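You operate a simulated robot arm through the tools that you are given. There is no shell and no other tool.

You run a simulated robot arm. Do the job below in one go: nothing can be reset, and whatever is moved stays where it is left.

JOB
Sort the four finished housings by their screws, then reset the counter.
Fine: seated screws go to the green tray, proud or sunk ones to the red tray.

The check looks at the end state, three seconds after you hand in, the way a careful person would. Anything else that was tipped, shoved, dropped, spilled or broken makes it a failure.

ROBOT AND FRAMES
A 7-joint arm with a two-finger parallel gripper, fixed in place. Base frame: the origin is at the foot of the arm, x ahead of it, y to its left, z up; the work surface is at about z = 740. Readings come in mm, rad, newtons and seconds.
Its first joint turns from -2.897 to 2.897 rad. Payload 4.4 kg.
Tool frame: the origin (TCP) lies between the finger pads and is the grasp point; the fingertips stand 23 mm ahead of it; z points along the fingers, y is the line along which they close. The gripper opens to 94 mm. The fingers are 38 mm wide and 10 mm thick; the gripper's body (54 by 96 mm) begins 39 mm behind the TCP.
Orientation is that of the tool frame in the base frame, as a unit quaternion [x, y, z, w]. With the fingers straight down and closing along the base's y, the tool's x points along the base's -x, its y along +y and its z along -z.

CONTROLS
- The arm moves only by the tool move_arm. Its argument "plan" is a list of rows, each an object (a shift or turn left out is 0, a gripper value left out holds the last) with "travel": the shift along the tool's x, y, z in mm, a list of three; "rot": the turn, a rotation vector about the tool's x, y, z in rad, a list of three. In form: [{"travel": [x, y, z], "rot": [ax, ay, az]}, ...]. A call has 1 to 20 rows; each row shifts and turns the commanded pose from where the row before left it, along the tool's axes as they then stand. "grip" is the closure, from 0 (fully open) to 1 (shut), set as the call begins (left out, the last holds). Rows are played at 5 a second. More than 50 mm and 0.15 rad between two rows, or a gripper value outside its range, and nothing of the call is played. A pose out of reach is approached as far as the arm can. The call stops where the force on the tool passes 40 N (or 10 N more than at its start, if that is more) or the arm is blocked; 0.2 s more then pass. Each finger travels about 72 mm/s and halts on what it meets, pressing with about 41 N; the grip force reading is that of the motor and also rises with nothing between the fingers. The clock runs only during rows and for 0.2 s after the last one: add rows that do not move to give the fingers time. The reply holds the time, the measured pose of the TCP, the force on the tool along the base axes, the opening and the grip force, in the units named above and with some noise, with the torque about the TCP (base axes, N m) and any sound that the robot's microphone picked up, and new pictures: "views" is both (left out), scene, wrist or none.
- Cameras (640 x 400 px; columns grow to the right, rows downward): "scene" is fixed at [400.2, -503.2, 1485]; the picture's right is [0.88, -0.48, 0.00], its down [-0.27, -0.50, -0.82] and it looks along [0.39, 0.72, -0.57] (base axes); focal length 313 px, centre (320, 200). "wrist" rides on the gripper at [86, 16, -74] in the tool frame; the picture's right is [-0.18, 0.98, 0.00], its down [-0.58, -0.11, -0.81] and it looks along [-0.79, -0.15, 0.59] (tool axes); focal length 243 px, centre (320, 200). There is no depth. A picture from a camera that has moved, and an enlarged one, comes with that camera's place and axes in the base frame and with its lens.
- close_up(camera, box): a new picture of the part [left, top, right, bottom] of that camera's present view, enlarged. It takes no simulated time.
- close_job(): hands the job in; it is judged then, once.

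Nothing tells you positions but the pictures and the camera data. Unless the task says otherwise, let go and move clear before handing in.

The tools are called after "Request:" as name(argument=value, ...) on one line, values as JSON. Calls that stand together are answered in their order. move_arm: Moves the arm, as the interface text tells. Its arguments: {"type":"object","properties":{"plan":{"type":"array","items":{"type":"object","properties":{"travel":{"type":"array","items":{"type":"number"}},"rot":{"type":"array","items":{"type":"number"}}}}},"grip":{"type":"number"},"views":{"type":"string","enum":["both","scene","wrist","none"]}},"required":["plan"]} The other tools are called the same way: close_up (camera, box) takes an enlarged picture of a part of a camera's view; close_job () hands the job in.

At the start:

```text
clock: 0.0
position: [747.8, 268.8, 1148.6]
tool_rot: [0.0, 1.0, 0.0, 0.0]
contact_force: [-0.3, -0.4, -0.2]
wrist_torque: [0.02, -0.04, 0.01]
finger_gap: 94.0
finger_force: 0.0
```

scene: 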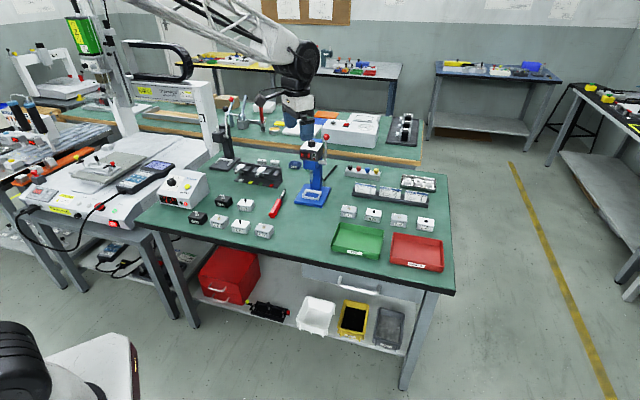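
wrist: 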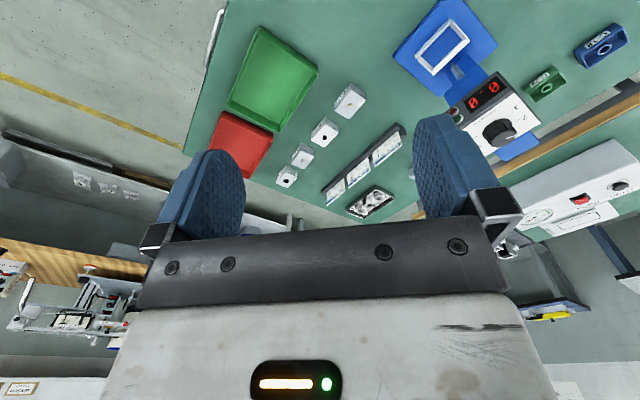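

I see a green bench with a green and a red tray, two groups of small housings, and a blue stand with a counter display. I'll take enlarged pictures first to identify the items.

Request:
close_up(camera="scene", box=[320, 160, 460, 280])

Request:
close_up(camera="scene", box=[150, 130, 340, 250])

Request:
close_up(camera="wrist", box=[200, 0, 640, 230])

Request:
close_up(camera="scene", box=[280, 120, 350, 220])

```text
3.33 times, centred on (390, 220) of scene
camera zoom: at [400.2, -503.2, 1485.0], right [0.88, -0.48, 0.0], down [-0.27, -0.5, -0.82], along [0.39, 0.72, -0.57], focal length 1042 px, centre (87, 133)
```

zoom: 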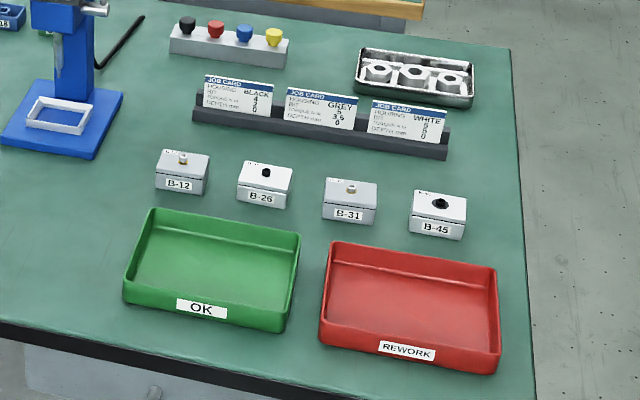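

```text
3.33 times, centred on (245, 190) of scene
camera zoom: at [400.2, -503.2, 1485.0], right [0.88, -0.48, 0.0], down [-0.27, -0.5, -0.82], along [0.39, 0.72, -0.57], focal length 1042 px, centre (570, 233)
```

zoom: 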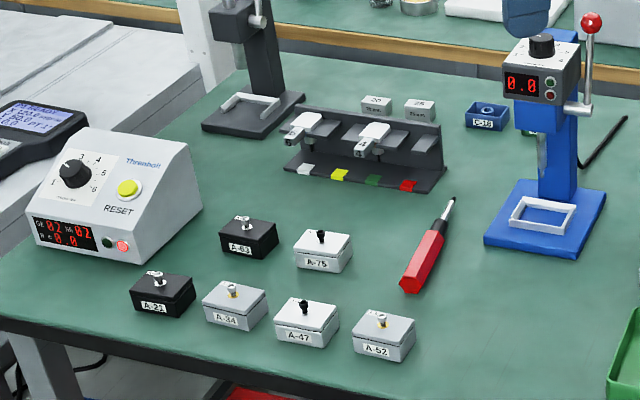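

```text
1.45 times, centred on (420, 115) of wrist
camera zoom: at [661.9, 285.8, 1222.8], right [0.18, 0.98, 0.0], down [0.58, -0.11, 0.81], along [0.79, -0.15, -0.59], focal length 353 px, centre (174, 324)
```

zoom: 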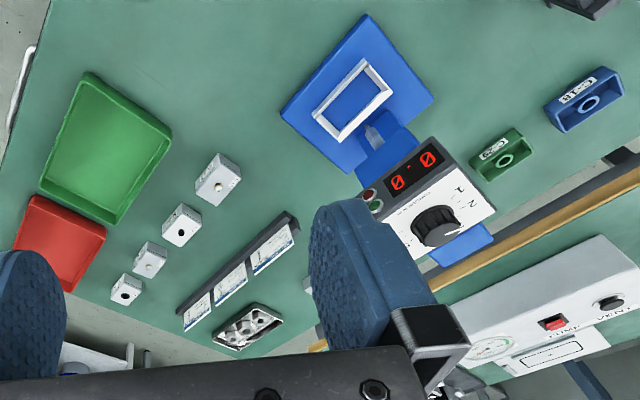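

```text
4.00 times, centred on (315, 170) of scene
camera zoom: at [400.2, -503.2, 1485.0], right [0.88, -0.48, 0.0], down [-0.27, -0.5, -0.82], along [0.39, 0.72, -0.57], focal length 1250 px, centre (340, 320)
```

zoom: 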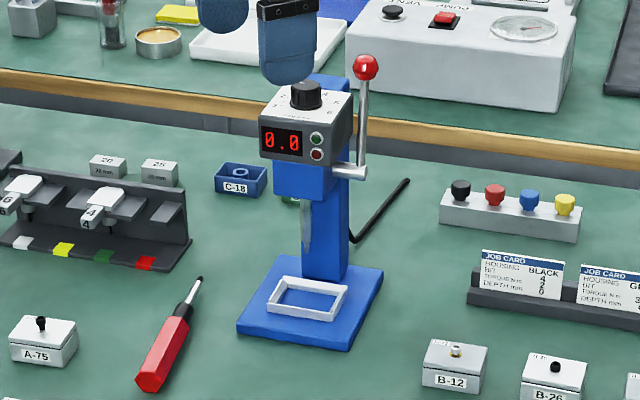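

The B-numbered housings beside the trays look like the finished ones. I'll read the job cards, screws and console more closely.

Request:
close_up(camera="scene", box=[350, 175, 440, 232])

Request:
close_up(camera="scene", box=[335, 198, 385, 230])

Request:
close_up(camera="scene", box=[385, 205, 435, 237])

Request:
close_up(camera="scene", box=[155, 165, 215, 212])

Request:
close_up(camera="wrist", box=[260, 70, 420, 220])

Request:
close_up(camera="scene", box=[180, 190, 280, 245])

```text
7.02 times, centred on (395, 204) of scene
camera zoom: at [400.2, -503.2, 1485.0], right [0.88, -0.48, 0.0], down [-0.27, -0.5, -0.82], along [0.39, 0.72, -0.57], focal length 2194 px, centre (-206, 175)
```

zoom: 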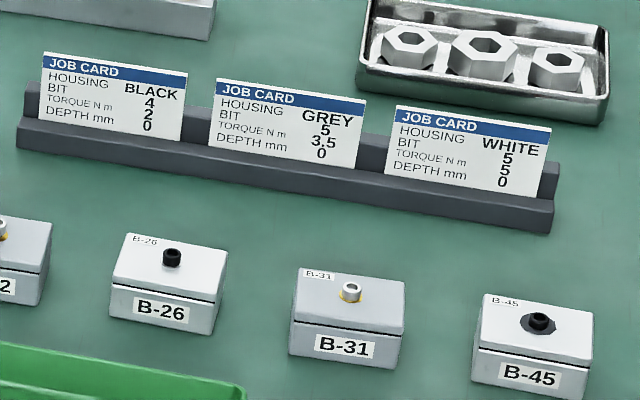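

```text
12.50 times, centred on (360, 214) of scene
camera zoom: at [400.2, -503.2, 1485.0], right [0.88, -0.48, 0.0], down [-0.27, -0.5, -0.82], along [0.39, 0.72, -0.57], focal length 3908 px, centre (-180, 25)
```

zoom: 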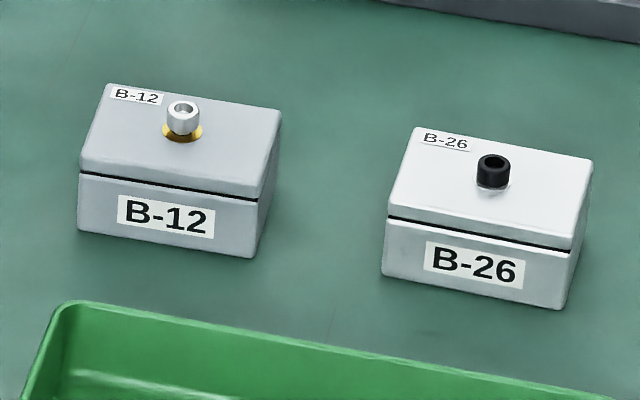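

```text
12.50 times, centred on (410, 221) of scene
camera zoom: at [400.2, -503.2, 1485.0], right [0.88, -0.48, 0.0], down [-0.27, -0.5, -0.82], along [0.39, 0.72, -0.57], focal length 3908 px, centre (-805, -62)
```

zoom: 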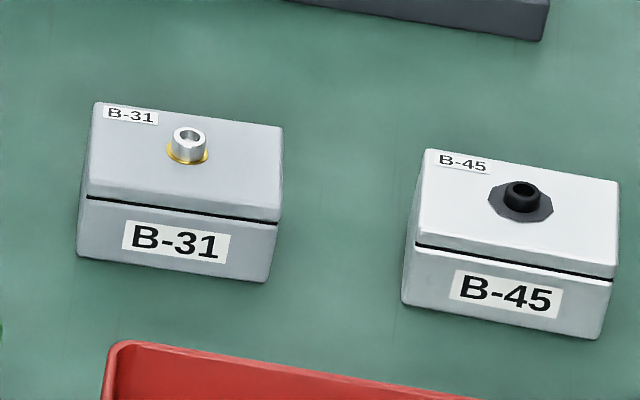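

```text
8.51 times, centred on (185, 188) of scene
camera zoom: at [400.2, -503.2, 1485.0], right [0.88, -0.48, 0.0], down [-0.27, -0.5, -0.82], along [0.39, 0.72, -0.57], focal length 2660 px, centre (1469, 298)
```

zoom: 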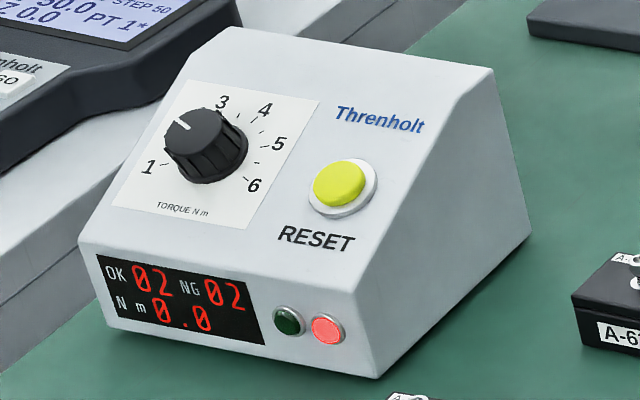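

```text
2.67 times, centred on (340, 145) of wrist
camera zoom: at [661.9, 285.8, 1222.8], right [0.18, 0.98, 0.0], down [0.58, -0.11, 0.81], along [0.79, -0.15, -0.59], focal length 647 px, centre (267, 347)
```

zoom: 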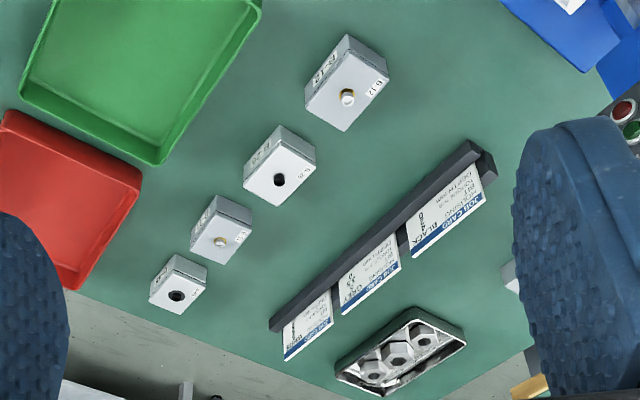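

```text
6.40 times, centred on (230, 218) of scene
camera zoom: at [400.2, -503.2, 1485.0], right [0.88, -0.48, 0.0], down [-0.27, -0.5, -0.82], along [0.39, 0.72, -0.57], focal length 2001 px, centre (896, 88)
```

zoom: 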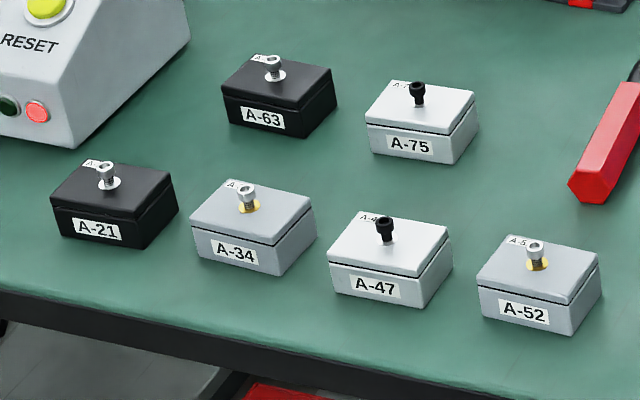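

The B housings (B-12, B-26, B-31, B-45) are the finished ones, while the A ones still have tall loose screws. I'll zoom far in on each B screw to judge its seat.

Request:
close_up(camera="scene", box=[340, 203, 358, 214])

Request:
close_up(camera="scene", box=[365, 207, 383, 218])

Request:
close_up(camera="scene", box=[391, 212, 409, 223])

Request:
close_up(camera="scene", box=[417, 216, 435, 227])

Request:
close_up(camera="wrist", box=[340, 100, 360, 112])

Request:
close_up(camera="wrist", box=[315, 131, 335, 143])

Request:
close_up(camera="wrist", box=[293, 154, 313, 166])

Request:
close_up(camera="wrist", box=[276, 174, 296, 186])

```text
16.00 times, centred on (349, 208) of scene
camera zoom: at [400.2, -503.2, 1485.0], right [0.88, -0.48, 0.0], down [-0.27, -0.5, -0.82], along [0.39, 0.72, -0.57], focal length 5002 px, centre (-144, 64)
```

zoom: 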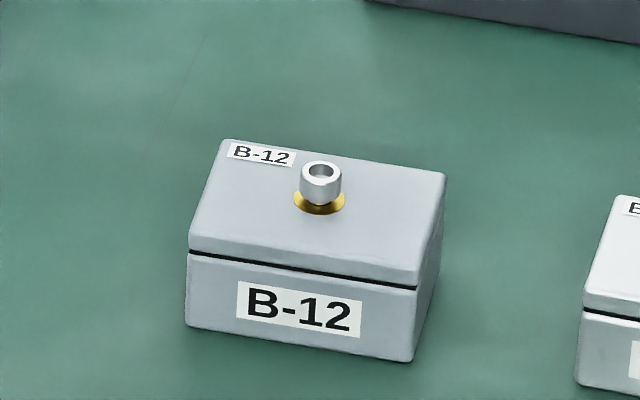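

```text
16.00 times, centred on (374, 212) of scene
camera zoom: at [400.2, -503.2, 1485.0], right [0.88, -0.48, 0.0], down [-0.27, -0.5, -0.82], along [0.39, 0.72, -0.57], focal length 5002 px, centre (-544, 0)
```

zoom: 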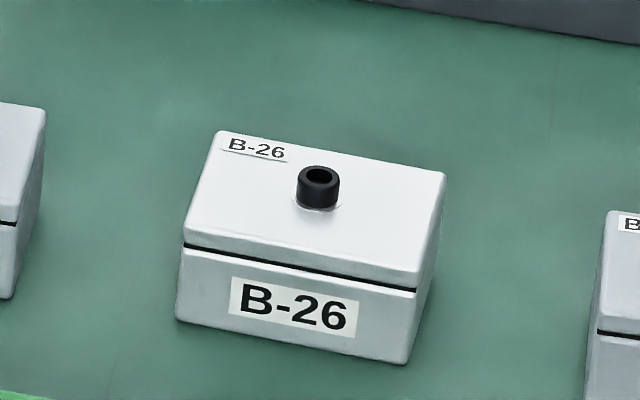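

```text
16.00 times, centred on (400, 218) of scene
camera zoom: at [400.2, -503.2, 1485.0], right [0.88, -0.48, 0.0], down [-0.27, -0.5, -0.82], along [0.39, 0.72, -0.57], focal length 5002 px, centre (-960, -80)
```

zoom: 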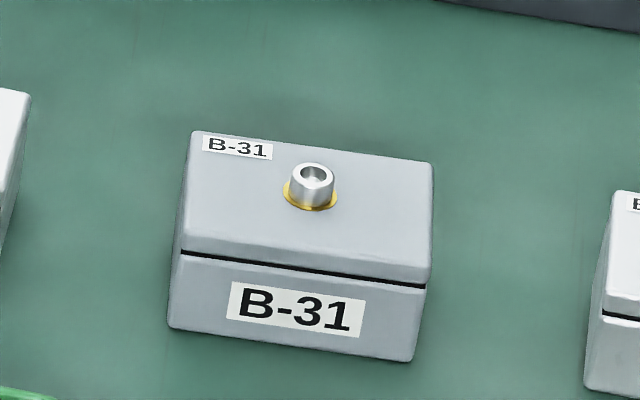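

```text
16.00 times, centred on (426, 222) of scene
camera zoom: at [400.2, -503.2, 1485.0], right [0.88, -0.48, 0.0], down [-0.27, -0.5, -0.82], along [0.39, 0.72, -0.57], focal length 5002 px, centre (-1376, -144)
```

zoom: 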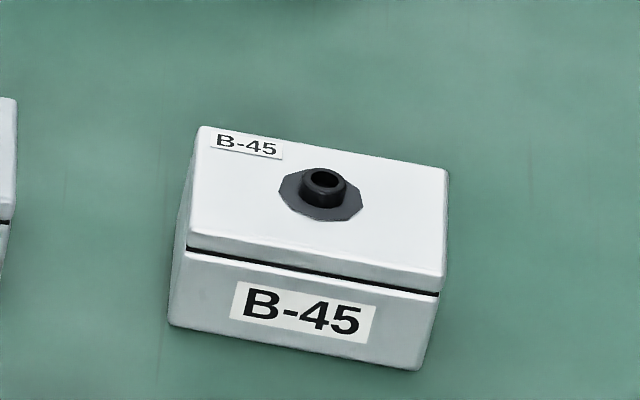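

```text
16.00 times, centred on (350, 106) of wrist
camera zoom: at [661.9, 285.8, 1222.8], right [0.18, 0.98, 0.0], down [0.58, -0.11, 0.81], along [0.79, -0.15, -0.59], focal length 3882 px, centre (-160, 1704)
```

zoom: 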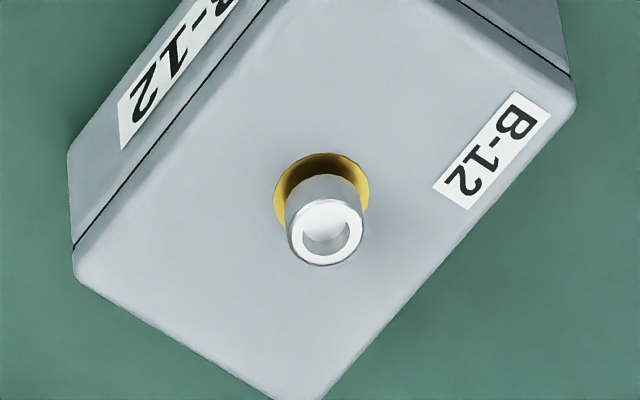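

```text
16.00 times, centred on (325, 137) of wrist
camera zoom: at [661.9, 285.8, 1222.8], right [0.18, 0.98, 0.0], down [0.58, -0.11, 0.81], along [0.79, -0.15, -0.59], focal length 3882 px, centre (240, 1208)
```

zoom: 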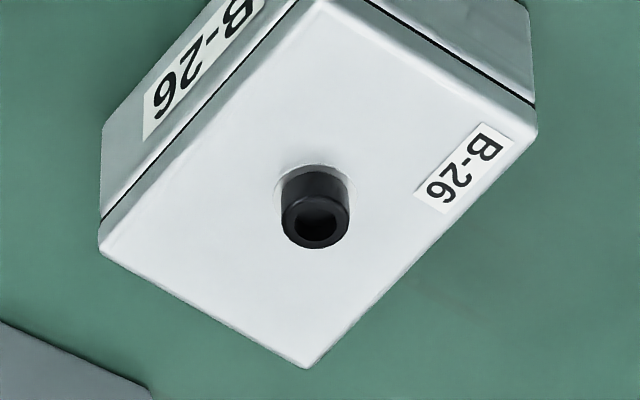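

```text
16.00 times, centred on (303, 160) of wrist
camera zoom: at [661.9, 285.8, 1222.8], right [0.18, 0.98, 0.0], down [0.58, -0.11, 0.81], along [0.79, -0.15, -0.59], focal length 3882 px, centre (592, 840)
```

zoom: 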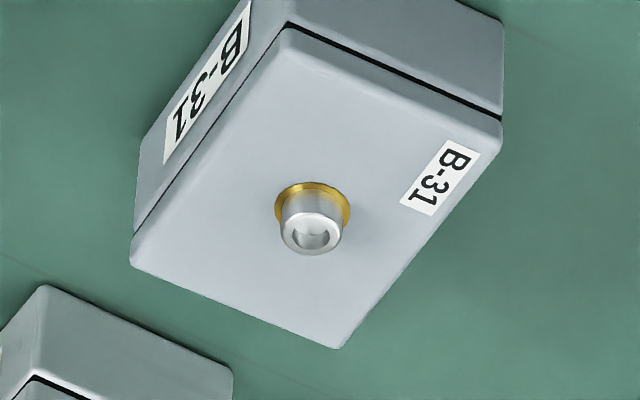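

```text
16.00 times, centred on (286, 180) of wrist
camera zoom: at [661.9, 285.8, 1222.8], right [0.18, 0.98, 0.0], down [0.58, -0.11, 0.81], along [0.79, -0.15, -0.59], focal length 3882 px, centre (864, 520)
```

zoom: 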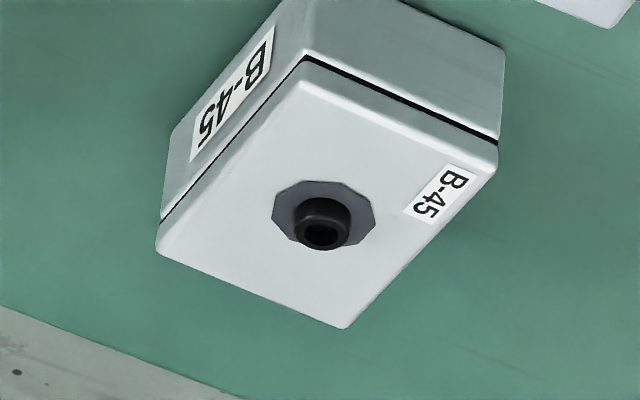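

B-12's screw stands proud of its washer, and B-45's is sunk into its boss. B-26 and B-31 look seated. I put the housings at r≈1005–1167 mm, so next I'll test how far out the arm really reaches, staying high.

Request:
move_arm(plan=[{"travel": [-31.5, -2.4, 24.8]}, {"travel": [-31.5, -2.4, 24.8]}, {"travel": [-31.5, -2.4, 24.8]}, {"travel": [-31.5, -2.4, 24.8]}, {"travel": [-31.5, -2.4, 24.8]}, {"travel": [-31.5, -2.4, 24.8]}, {"travel": [-31.5, -2.4, 24.8]}, {"travel": [-31.5, -2.4, 24.8]}, {"travel": [0, 0, 0]}, {"travel": [0, 0, 0]}])

```text
clock: 2.2
position: [1000.3, 248.6, 950.0]
tool_rot: [0.0, 1.0, 0.0, 0.0]
contact_force: [0.1, 1.0, -0.2]
wrist_torque: [-0.01, 0.02, 0.01]
finger_gap: 93.9
finger_force: 0.1
camera wrist: at [913.3, 264.3, 1025.5], right [0.18, 0.98, 0.0], down [0.58, -0.11, 0.81], along [0.79, -0.15, -0.59], focal length 243 px, centre (320, 200)
```

scene: 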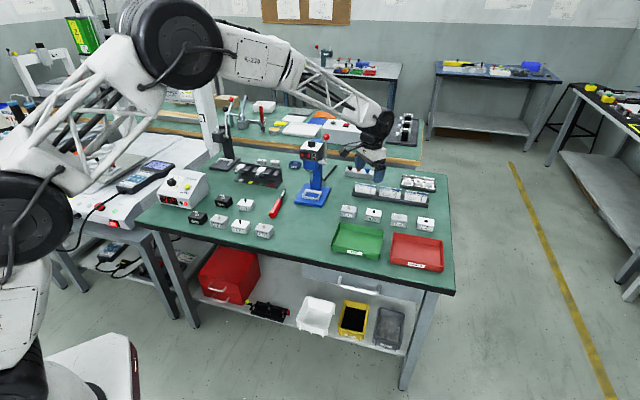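
wrist: 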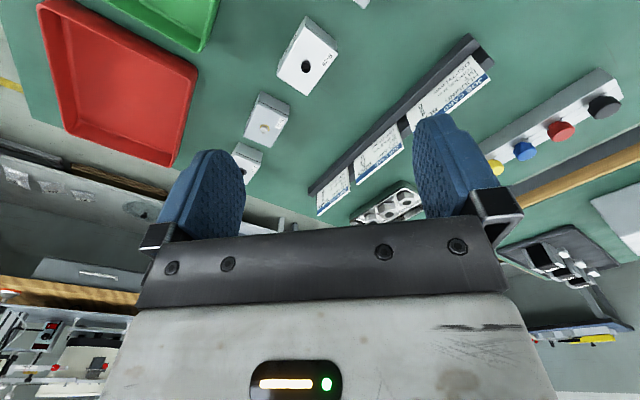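

The arm reached r≈1031 mm with plenty of elbow bend left. I'll yaw the tool about 45° to line up with the bench, hovering above B-26, and check the view.

Request:
move_arm(plan=[{"travel": [-14, -11.5, 20]}, {"travel": [-14, -11.5, 20]}, {"rot": [0, 0, 0.131]}, {"rot": [0, 0, 0.131]}, {"rot": [0, 0, 0.131]}, {"rot": [0, 0, 0.131]}, {"rot": [0, 0, 0.131]}, {"rot": [0, 0, 0.1304]}, {"travel": [0, 0, 0]}, {"travel": [0, 0, 0]}])

```text
clock: 4.4
position: [1027.8, 227.5, 911.4]
tool_rot: [0.384, 0.923, -0.001, 0.0]
contact_force: [-0.6, 0.2, 0.5]
wrist_torque: [0.01, 0.02, 0.02]
finger_gap: 94.1
finger_force: 0.1
camera wrist: at [978.2, 299.9, 985.5], right [0.83, 0.56, 0.0], down [0.33, -0.49, 0.81], along [0.46, -0.67, -0.59], focal length 243 px, centre (320, 200)
```

scene: 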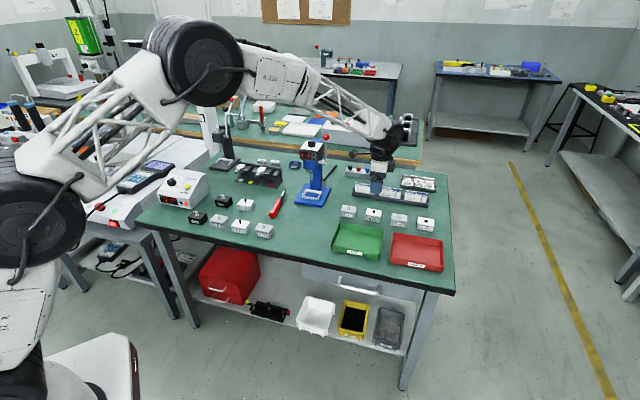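
wrist: 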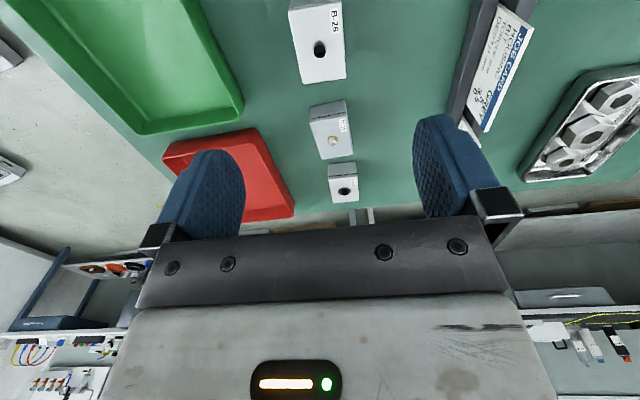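

The yaw is set and all of B-26, B-31 and B-45 are in view. I'll zoom for exact edges and screw seats.

Request:
close_up(camera="wrist", box=[270, 0, 370, 90])

Request:
close_up(camera="wrist", box=[300, 90, 370, 134])

Request:
close_up(camera="wrist", box=[314, 155, 370, 211])

Request:
close_up(camera="wrist", box=[0, 0, 320, 230])

```text
4.44 times, centred on (320, 45) of wrist
camera zoom: at [978.2, 299.9, 985.5], right [0.83, 0.56, 0.0], down [0.33, -0.49, 0.81], along [0.46, -0.67, -0.59], focal length 1078 px, centre (320, 889)
```

zoom: 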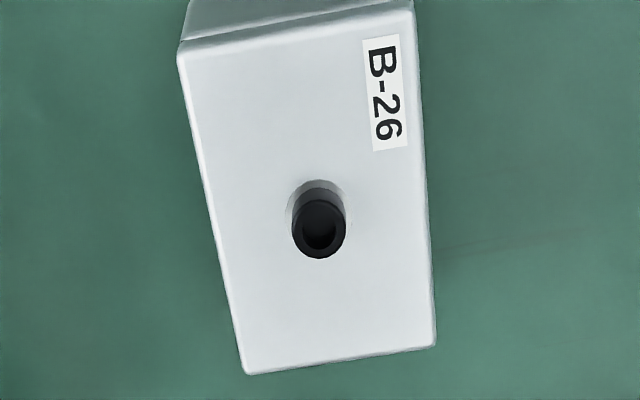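

```text
9.09 times, centred on (335, 112) of wrist
camera zoom: at [978.2, 299.9, 985.5], right [0.83, 0.56, 0.0], down [0.33, -0.49, 0.81], along [0.46, -0.67, -0.59], focal length 2206 px, centre (184, 1000)
```

zoom: 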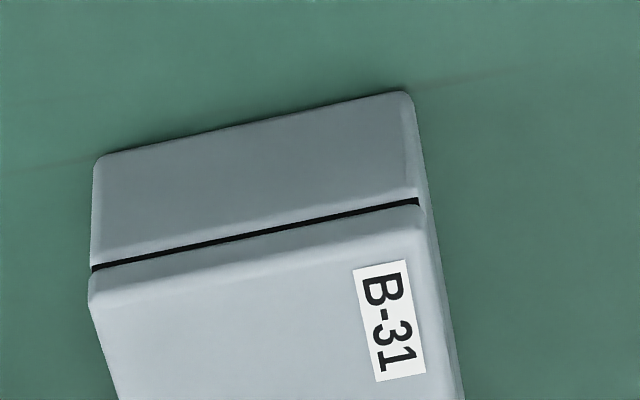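

```text
7.14 times, centred on (342, 183) of wrist
camera zoom: at [978.2, 299.9, 985.5], right [0.83, 0.56, 0.0], down [0.33, -0.49, 0.81], along [0.46, -0.67, -0.59], focal length 1733 px, centre (163, 321)
```

zoom: 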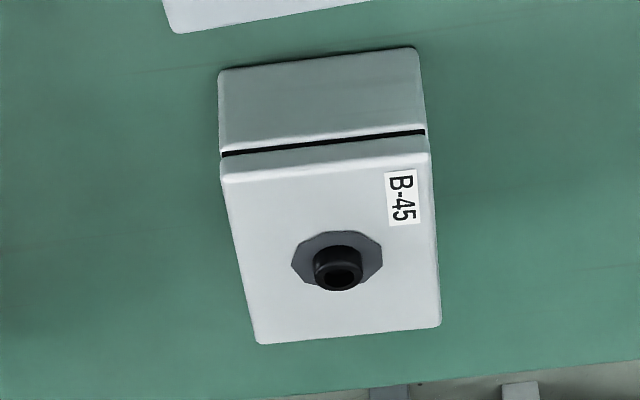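

```text
1.74 times, centred on (160, 115) of wrist
camera zoom: at [978.2, 299.9, 985.5], right [0.83, 0.56, 0.0], down [0.33, -0.49, 0.81], along [0.46, -0.67, -0.59], focal length 422 px, centre (598, 348)
```

zoom: 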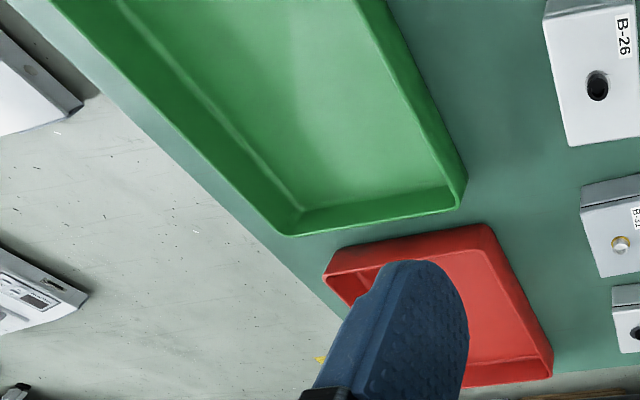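

B-26 sits at about (1027.5, 227), turned roughly 2.6° from the tool, and is about 39×56×29 mm. Before grasping I'll measure both trays.

Request:
close_up(camera="scene", box=[325, 215, 389, 267])

Request:
close_up(camera="scene", box=[385, 225, 449, 277])

Request:
close_up(camera="wrist", box=[60, 0, 260, 140])

```text
7.69 times, centred on (357, 241) of scene
camera zoom: at [400.2, -503.2, 1485.0], right [0.88, -0.48, 0.0], down [-0.27, -0.5, -0.82], along [0.39, 0.72, -0.57], focal length 2405 px, centre (35, -115)
```

zoom: 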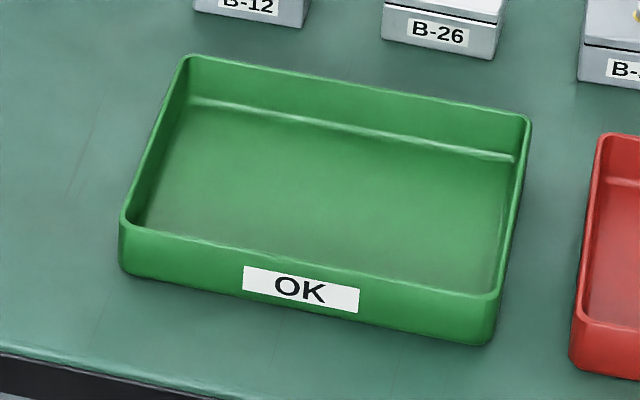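

```text
7.69 times, centred on (417, 251) of scene
camera zoom: at [400.2, -503.2, 1485.0], right [0.88, -0.48, 0.0], down [-0.27, -0.5, -0.82], along [0.39, 0.72, -0.57], focal length 2405 px, centre (-426, -192)
```

zoom: 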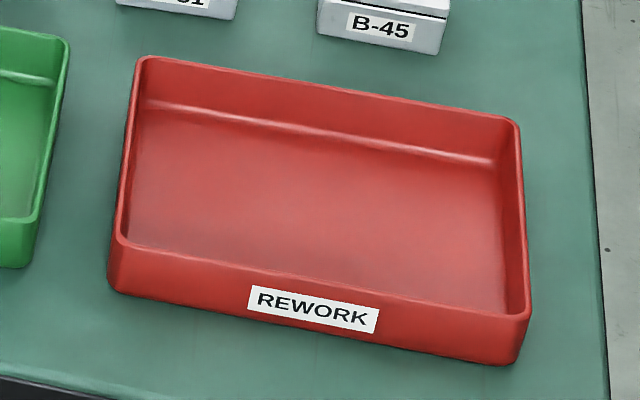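

```text
2.86 times, centred on (160, 70) of wrist
camera zoom: at [978.2, 299.9, 985.5], right [0.83, 0.56, 0.0], down [0.33, -0.49, 0.81], along [0.46, -0.67, -0.59], focal length 693 px, centre (777, 571)
```

zoom: 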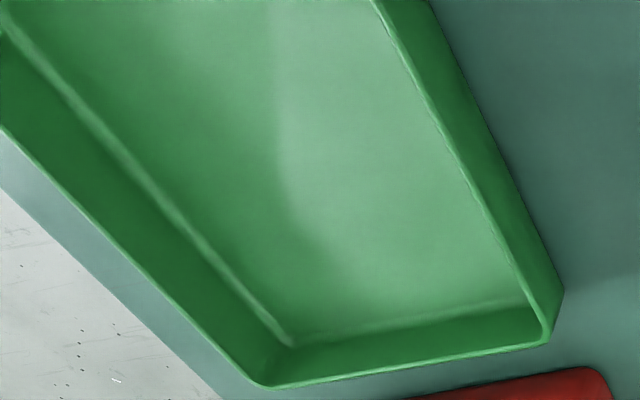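

Both trays are about 163×115 mm with rims at z≈770: green centre ≈ (899,140), red centre ≈ (1038,1). I'll align to B-26, descend part way and check.

Request:
move_arm(plan=[{"travel": [0, 0, 20], "rot": [0, 0, 0.045]}, {"travel": [0, 0, 25]}, {"travel": [0, 0, 25]}, {"travel": [0, 0, 25]}, {"travel": [0, 0, 0]}, {"travel": [0, 0, 0]}], grip=0.2)

```text
clock: 5.8
position: [1028.0, 227.0, 813.9]
tool_rot: [0.404, 0.915, 0.0, 0.0]
contact_force: [-0.1, -0.6, 0.3]
wrist_torque: [-0.01, 0.0, 0.0]
finger_gap: 75.3
finger_force: 0.1
camera wrist: at [981.7, 303.1, 888.1], right [0.85, 0.53, 0.0], down [0.31, -0.5, 0.81], along [0.42, -0.69, -0.59], focal length 243 px, centre (320, 200)
```

scene: 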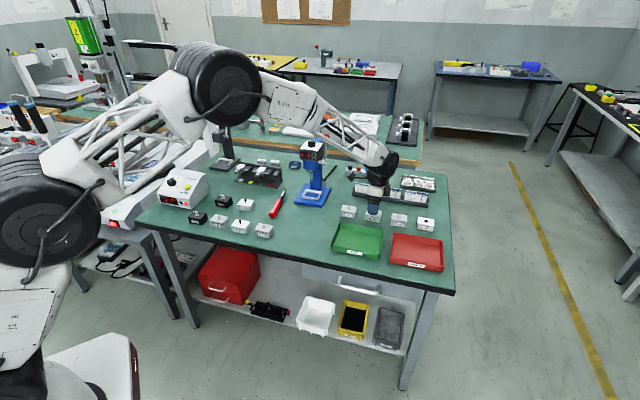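
wrist: 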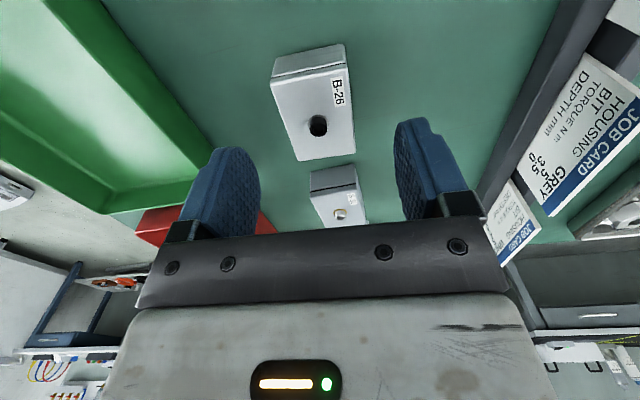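

B-26 is between the open fingers. I'll zoom to check centring before going down.

Request:
close_up(camera="wrist", box=[250, 30, 380, 170])

```text
2.86 times, centred on (315, 100) of wrist
camera zoom: at [981.7, 303.1, 888.1], right [0.85, 0.53, 0.0], down [0.31, -0.5, 0.81], along [0.42, -0.69, -0.59], focal length 693 px, centre (334, 486)
```

zoom: 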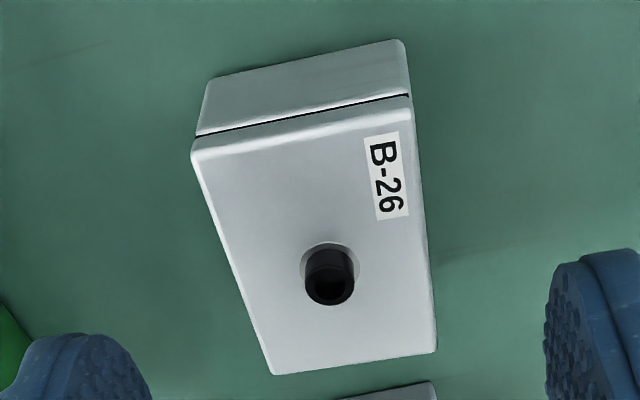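

B-26 is centred within 1 mm and aligned. Going down to grasp height, then closing.

Request:
move_arm(plan=[{"travel": [0, -0.9, 16]}, {"travel": [0, 0, 15]}, {"travel": [0, 0, 14]}, {"travel": [0, 0, 0]}, {"travel": [0, 0, 0]}], views="wrist")

Request:
move_arm(plan=[{"travel": [0, 0, 0]}, {"travel": [0, 0, 0]}, {"travel": [0, 0, 0]}, {"travel": [0, 0, 0]}, {"travel": [0, 0, 0]}], grip=1, views="wrist")

```text
clock: 7.0
position: [1027.2, 227.0, 769.0]
tool_rot: [0.404, 0.915, 0.0, 0.0]
contact_force: [-0.2, -1.0, 0.6]
wrist_torque: [0.0, 0.02, -0.01]
finger_gap: 75.2
finger_force: 0.0
camera wrist: at [981.0, 302.0, 843.6], right [0.85, 0.53, 0.0], down [0.31, -0.5, 0.81], along [0.43, -0.69, -0.59], focal length 243 px, centre (320, 200)
```

wrist: 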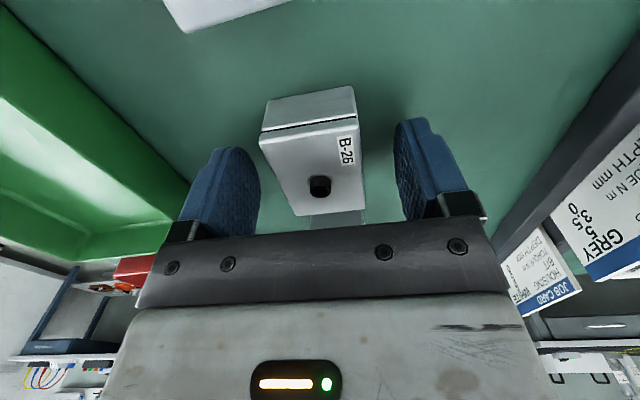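

```text
clock: 8.2
position: [1028.1, 225.7, 768.8]
tool_rot: [0.404, 0.915, 0.0, 0.0]
contact_force: [0.2, 0.4, 0.3]
wrist_torque: [0.01, 0.03, 0.03]
finger_gap: 39.3
finger_force: 40.2
camera wrist: at [981.0, 302.1, 843.7], right [0.85, 0.53, 0.0], down [0.31, -0.5, 0.81], along [0.43, -0.69, -0.59], focal length 243 px, centre (320, 200)
```

wrist: 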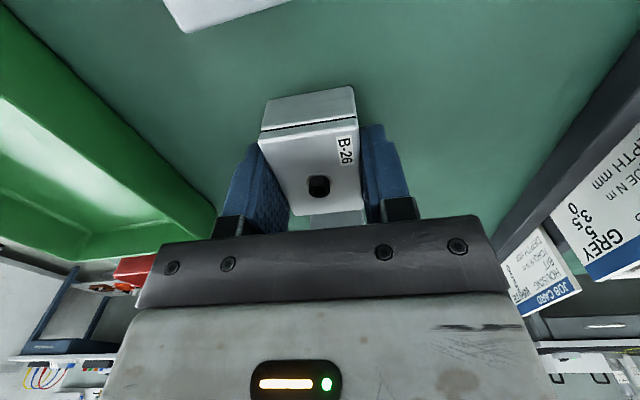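

B-26 is held (gap 39.3 mm). I'll lift it and carry it over the right half of the green tray.

Request:
move_arm(plan=[{"travel": [0, 0, -10]}, {"travel": [0, 0, -25]}, {"travel": [0, 0, -30]}, {"travel": [-3.2, -37.8, 0], "rot": [0, 0, -0.02]}, {"travel": [-4.0, -37.8, 0], "rot": [0, 0, -0.023]}, {"travel": [-4.9, -37.8, 0]}, {"travel": [-4.9, -37.8, 0]}, {"travel": [0, 0, 0]}, {"travel": [0, 0, 0]}])

```text
clock: 10.2
position: [932.8, 109.0, 835.7]
tool_rot: [0.383, 0.924, -0.001, 0.0]
contact_force: [0.4, 0.8, -0.3]
wrist_torque: [-0.01, -0.03, -0.03]
finger_gap: 39.3
finger_force: 40.8
camera wrist: at [881.9, 181.1, 909.9], right [0.83, 0.56, 0.0], down [0.33, -0.49, 0.81], along [0.45, -0.67, -0.59], focal length 243 px, centre (320, 200)
```

scene: 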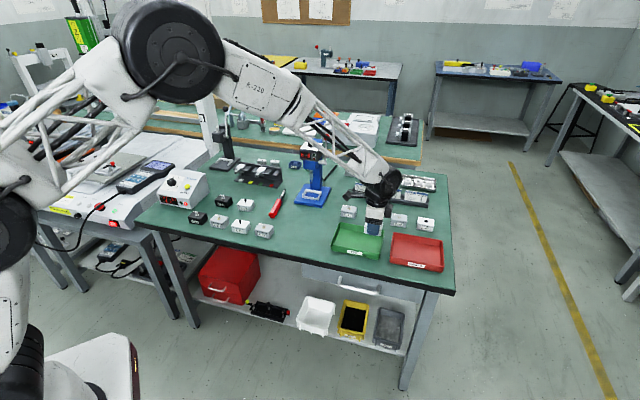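
wrist: 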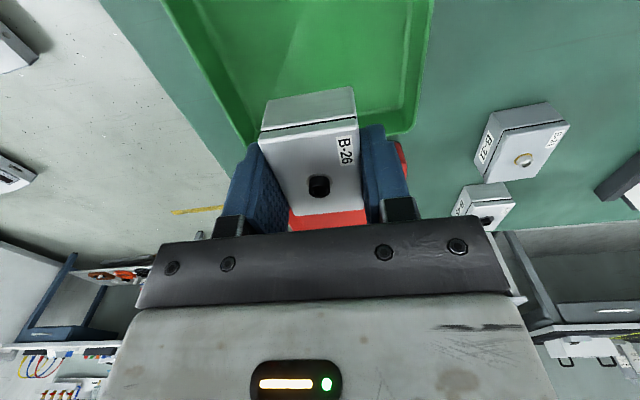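

I'm over the green tray, slightly too far right. I'll check the tray edges relative to the held housing.

Request:
close_up(camera="wrist", box=[150, 0, 450, 190])

Request:
close_up(camera="scene", box=[325, 195, 405, 265])

```text
2.11 times, centred on (300, 95) of wrist
camera zoom: at [881.9, 181.1, 909.9], right [0.83, 0.56, 0.0], down [0.33, -0.49, 0.81], along [0.45, -0.67, -0.59], focal length 511 px, centre (362, 421)
```

zoom: 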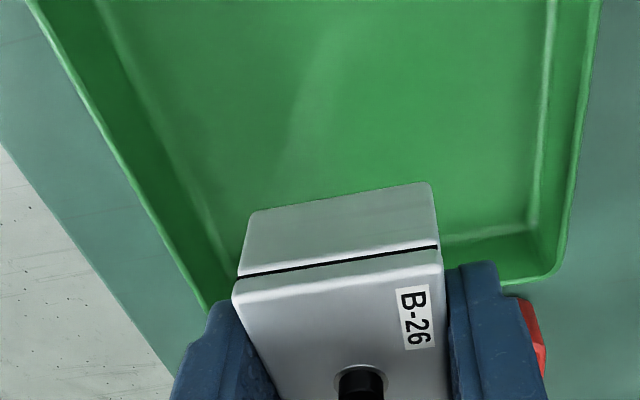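

```text
5.71 times, centred on (365, 230) of scene
camera zoom: at [400.2, -503.2, 1485.0], right [0.88, -0.48, 0.0], down [-0.27, -0.5, -0.82], along [0.39, 0.72, -0.57], focal length 1786 px, centre (63, 29)
```

zoom: 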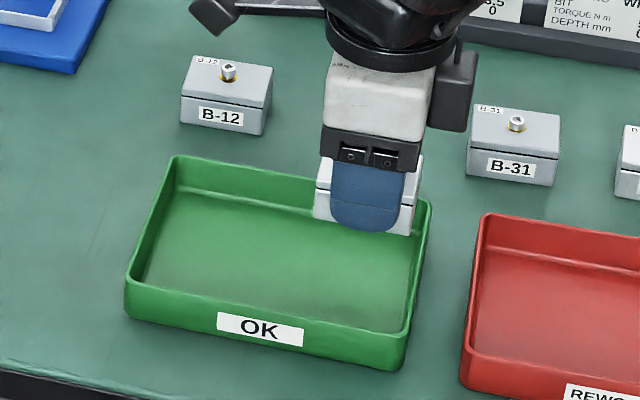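

The tray's long rims sit at ±61 mm of the tool, so sideways it's centred. I'll shift 10 mm back and lower the housing close to the tray floor.

Request:
move_arm(plan=[{"travel": [10, -0.5, 0]}, {"travel": [0, 0, 20]}, {"travel": [0, 0, 20]}, {"travel": [0, 0, 16]}, {"travel": [0, 0, 4]}, {"travel": [0, 0, 0]}, {"travel": [0, 0, 0]}])

```text
clock: 11.8
position: [924.6, 116.6, 775.3]
tool_rot: [0.384, 0.923, 0.0, 0.0]
contact_force: [0.0, 0.3, -0.6]
wrist_torque: [0.01, 0.03, -0.01]
finger_gap: 39.3
finger_force: 41.2
camera wrist: at [875.1, 189.5, 848.9], right [0.83, 0.56, 0.0], down [0.33, -0.49, 0.81], along [0.45, -0.67, -0.59], focal length 243 px, centre (320, 200)
```

scene: 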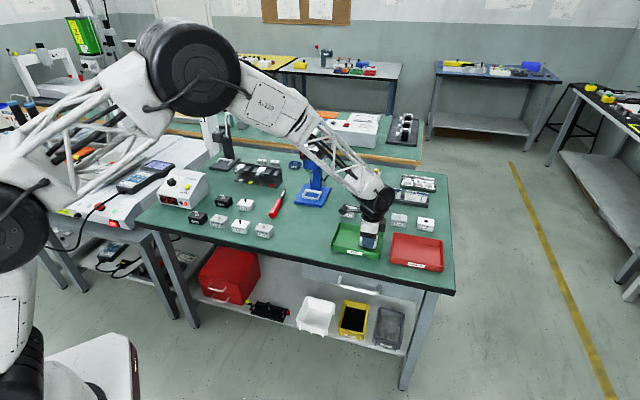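
wrist: 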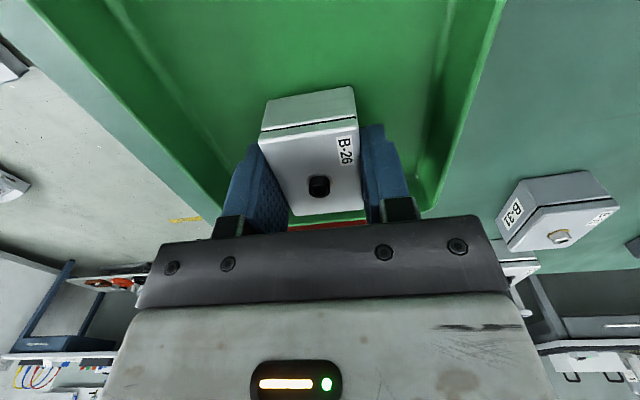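

The housing hangs a few millimetres above the tray floor. I'll creep down to feel the contact.

Request:
move_arm(plan=[{"travel": [0, 0, 1]}, {"travel": [0, 0, 1]}, {"travel": [0, 0, 0]}], views="none")

Request:
move_arm(plan=[{"travel": [0, 0, 1]}, {"travel": [0, 0, 0]}, {"travel": [0, 0, 0]}], views="wrist")

```text
clock: 12.6
position: [924.8, 118.5, 773.7]
tool_rot: [0.384, 0.923, 0.0, 0.0]
contact_force: [0.9, 0.4, 1.1]
wrist_torque: [-0.02, 0.02, 0.0]
finger_gap: 39.4
finger_force: 41.1
```

```text
clock: 13.4
position: [926.3, 116.7, 772.1]
tool_rot: [0.383, 0.924, 0.0, 0.002]
contact_force: [-0.4, 3.2, 14.6]
wrist_torque: [0.11, 0.15, -0.06]
finger_gap: 39.2
finger_force: 40.9
camera wrist: at [874.8, 189.3, 847.5], right [0.83, 0.56, 0.0], down [0.33, -0.49, 0.81], along [0.46, -0.67, -0.59], focal length 243 px, centre (320, 200)
```

wrist: 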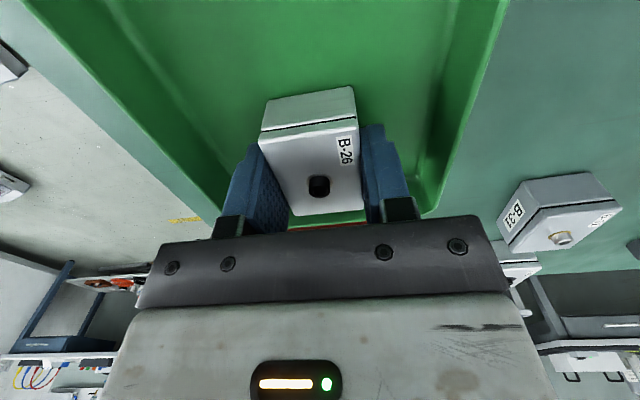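

The housing is on the floor of the tray (14.6 N). I'll release with a limited opening and lift away.

Request:
move_arm(plan=[{"travel": [0, 0, -0.5]}, {"travel": [0, 0, 0]}, {"travel": [0, 0, 0]}, {"travel": [0, 0, 0]}], grip=0.36, views="wrist")

Request:
move_arm(plan=[{"travel": [0, 0, -10]}, {"travel": [0, 0, -25]}, {"travel": [0, 0, -30]}, {"travel": [0, 0, -35]}, {"travel": [0, 0, 0]}, {"travel": [0, 0, 0]}])

```text
clock: 14.4
position: [923.8, 117.1, 773.3]
tool_rot: [0.384, 0.923, 0.001, 0.0]
contact_force: [0.3, 0.6, 0.4]
wrist_torque: [0.03, -0.03, -0.02]
finger_gap: 60.4
finger_force: 0.1
camera wrist: at [874.1, 189.4, 846.9], right [0.83, 0.56, 0.0], down [0.33, -0.49, 0.81], along [0.45, -0.67, -0.59], focal length 243 px, centre (320, 200)
```

wrist: 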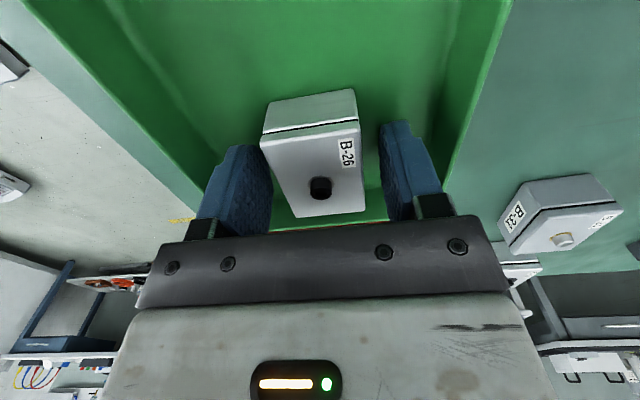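

```text
clock: 15.8
position: [924.8, 115.2, 872.2]
tool_rot: [0.383, 0.924, 0.0, 0.0]
contact_force: [-0.4, 0.7, 0.0]
wrist_torque: [-0.01, -0.01, -0.02]
finger_gap: 60.0
finger_force: 0.0
camera wrist: at [874.0, 189.0, 946.8], right [0.83, 0.56, 0.0], down [0.33, -0.49, 0.81], along [0.45, -0.67, -0.59], focal length 243 px, centre (320, 200)
```

scene: 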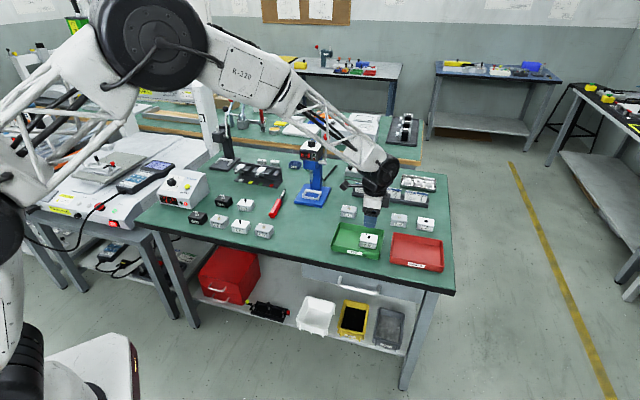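
wrist: 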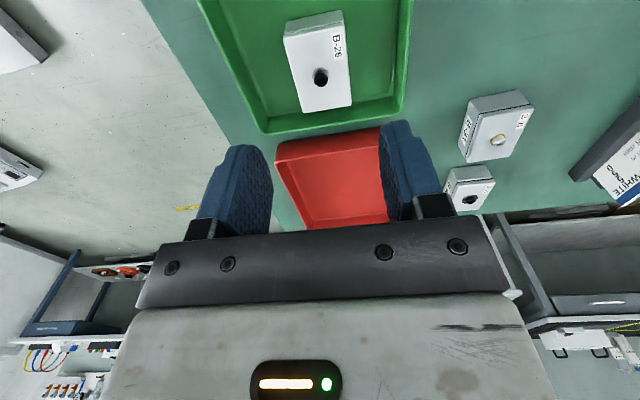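

B-26 rests in the green tray. Next is B-31; I'll measure it from here.

Request:
close_up(camera="wrist", box=[440, 80, 550, 220])

```text
2.86 times, centred on (495, 150) of wrist
camera zoom: at [874.0, 189.0, 946.8], right [0.83, 0.56, 0.0], down [0.33, -0.49, 0.81], along [0.45, -0.67, -0.59], focal length 693 px, centre (-180, 343)
```

zoom: 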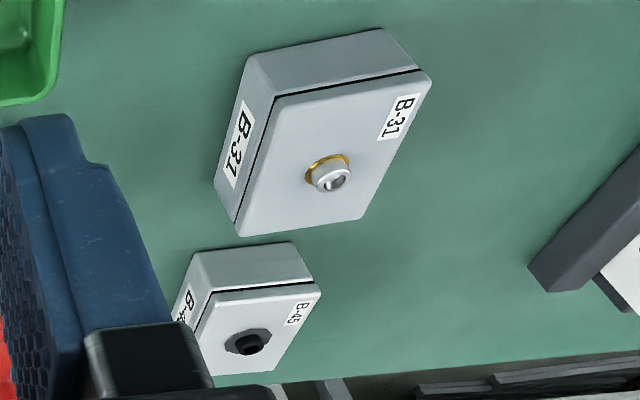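

B-31's centre is about (1092,158). I'll move over it, turn slightly and descend to a check height.

Request:
move_arm(plan=[{"travel": [-17.5, 29.6, 0]}, {"travel": [-17.5, 29.6, 0]}, {"travel": [-17.5, 29.6, 0]}, {"travel": [-17.5, 29.6, 0]}, {"travel": [-17.5, 29.6, 0]}, {"travel": [0, 0, 20], "rot": [0, 0, -0.05]}, {"travel": [0, 0, 20]}, {"travel": [0, 0, 18]}, {"travel": [0, 0, 0]}, {"travel": [0, 0, 0]}], grip=0.2)

Request:
close_up(camera="wrist", box=[250, 30, 380, 170])

```text
clock: 18.0
position: [1091.0, 158.6, 815.3]
tool_rot: [0.36, 0.933, 0.0, 0.001]
contact_force: [0.9, -0.1, 0.3]
wrist_torque: [-0.01, 0.0, -0.01]
finger_gap: 75.2
finger_force: 0.0
camera wrist: at [1037.6, 229.3, 889.2], right [0.8, 0.6, 0.0], down [0.36, -0.47, 0.81], along [0.49, -0.64, -0.59], focal length 243 px, centre (320, 200)
```

scene: 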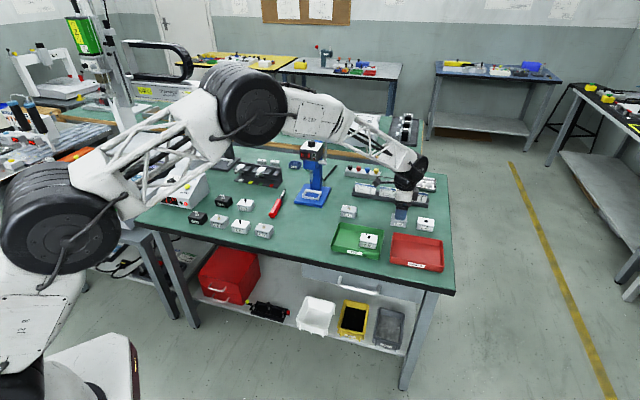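
wrist: 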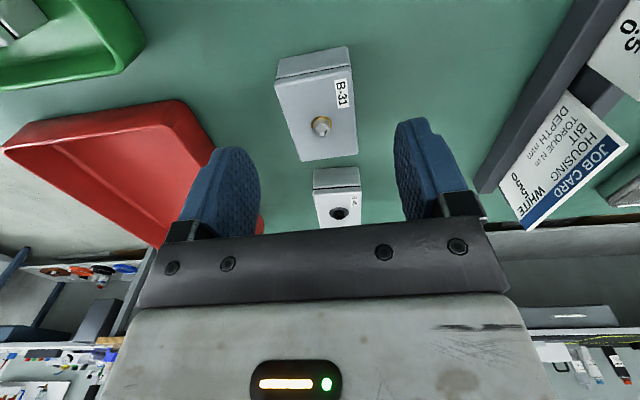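

```text
2.86 times, centred on (315, 100) of wrist
camera zoom: at [1037.6, 229.3, 889.2], right [0.8, 0.6, 0.0], down [0.36, -0.47, 0.81], along [0.49, -0.64, -0.59], focal length 693 px, centre (334, 486)
```

zoom: 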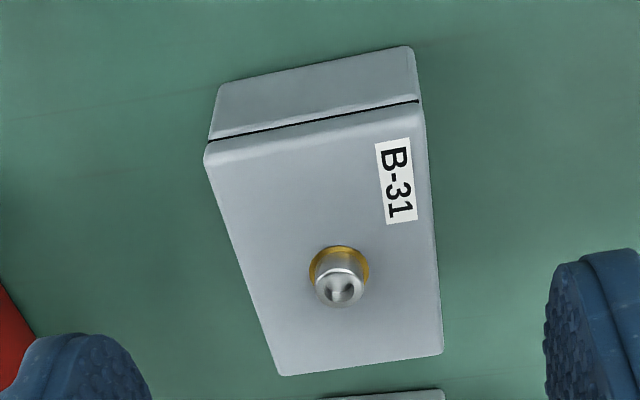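

B-31's head sits flat on its washer, so it counts as seated. It's aligned within 2 mm; descending and gripping.

Request:
move_arm(plan=[{"travel": [-1.7, 0.7, 16]}, {"travel": [0, 0, 16]}, {"travel": [0, 0, 14]}, {"travel": [0, 0, 0]}, {"travel": [0, 0, 0]}], views="wrist")

Request:
move_arm(plan=[{"travel": [0, 0, 0]}, {"travel": [0, 0, 0]}, {"travel": [0, 0, 0]}, {"travel": [0, 0, 0]}, {"travel": [0, 0, 0]}], grip=1, views="wrist")

```text
clock: 19.2
position: [1093.1, 159.1, 769.8]
tool_rot: [0.36, 0.933, 0.0, 0.0]
contact_force: [0.1, 0.1, -0.1]
wrist_torque: [-0.03, 0.01, -0.01]
finger_gap: 75.1
finger_force: 0.0
camera wrist: at [1038.7, 229.1, 843.3], right [0.8, 0.6, 0.0], down [0.36, -0.47, 0.81], along [0.49, -0.64, -0.59], focal length 243 px, centre (320, 200)
```

wrist: 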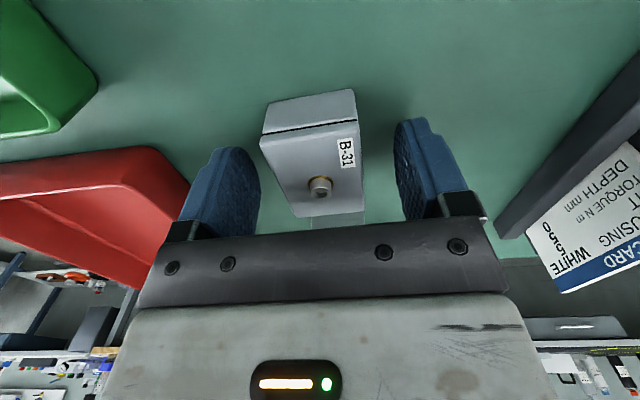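

```text
clock: 20.4
position: [1092.7, 159.0, 769.6]
tool_rot: [0.361, 0.933, 0.0, 0.001]
contact_force: [-0.4, 0.3, 0.8]
wrist_torque: [0.0, 0.0, -0.03]
finger_gap: 39.1
finger_force: 41.6
camera wrist: at [1038.7, 229.1, 843.4], right [0.8, 0.6, 0.0], down [0.36, -0.47, 0.81], along [0.49, -0.64, -0.59], focal length 243 px, centre (320, 200)
```

wrist: 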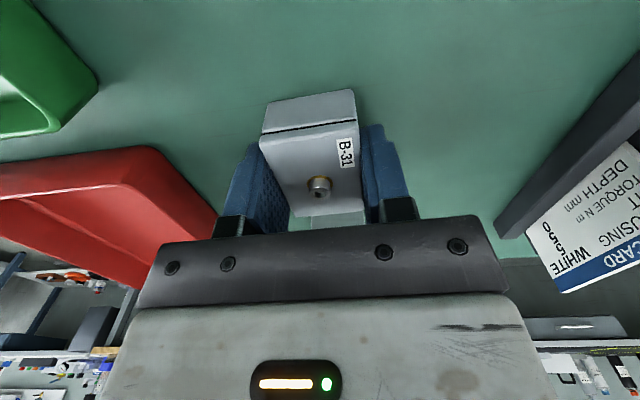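

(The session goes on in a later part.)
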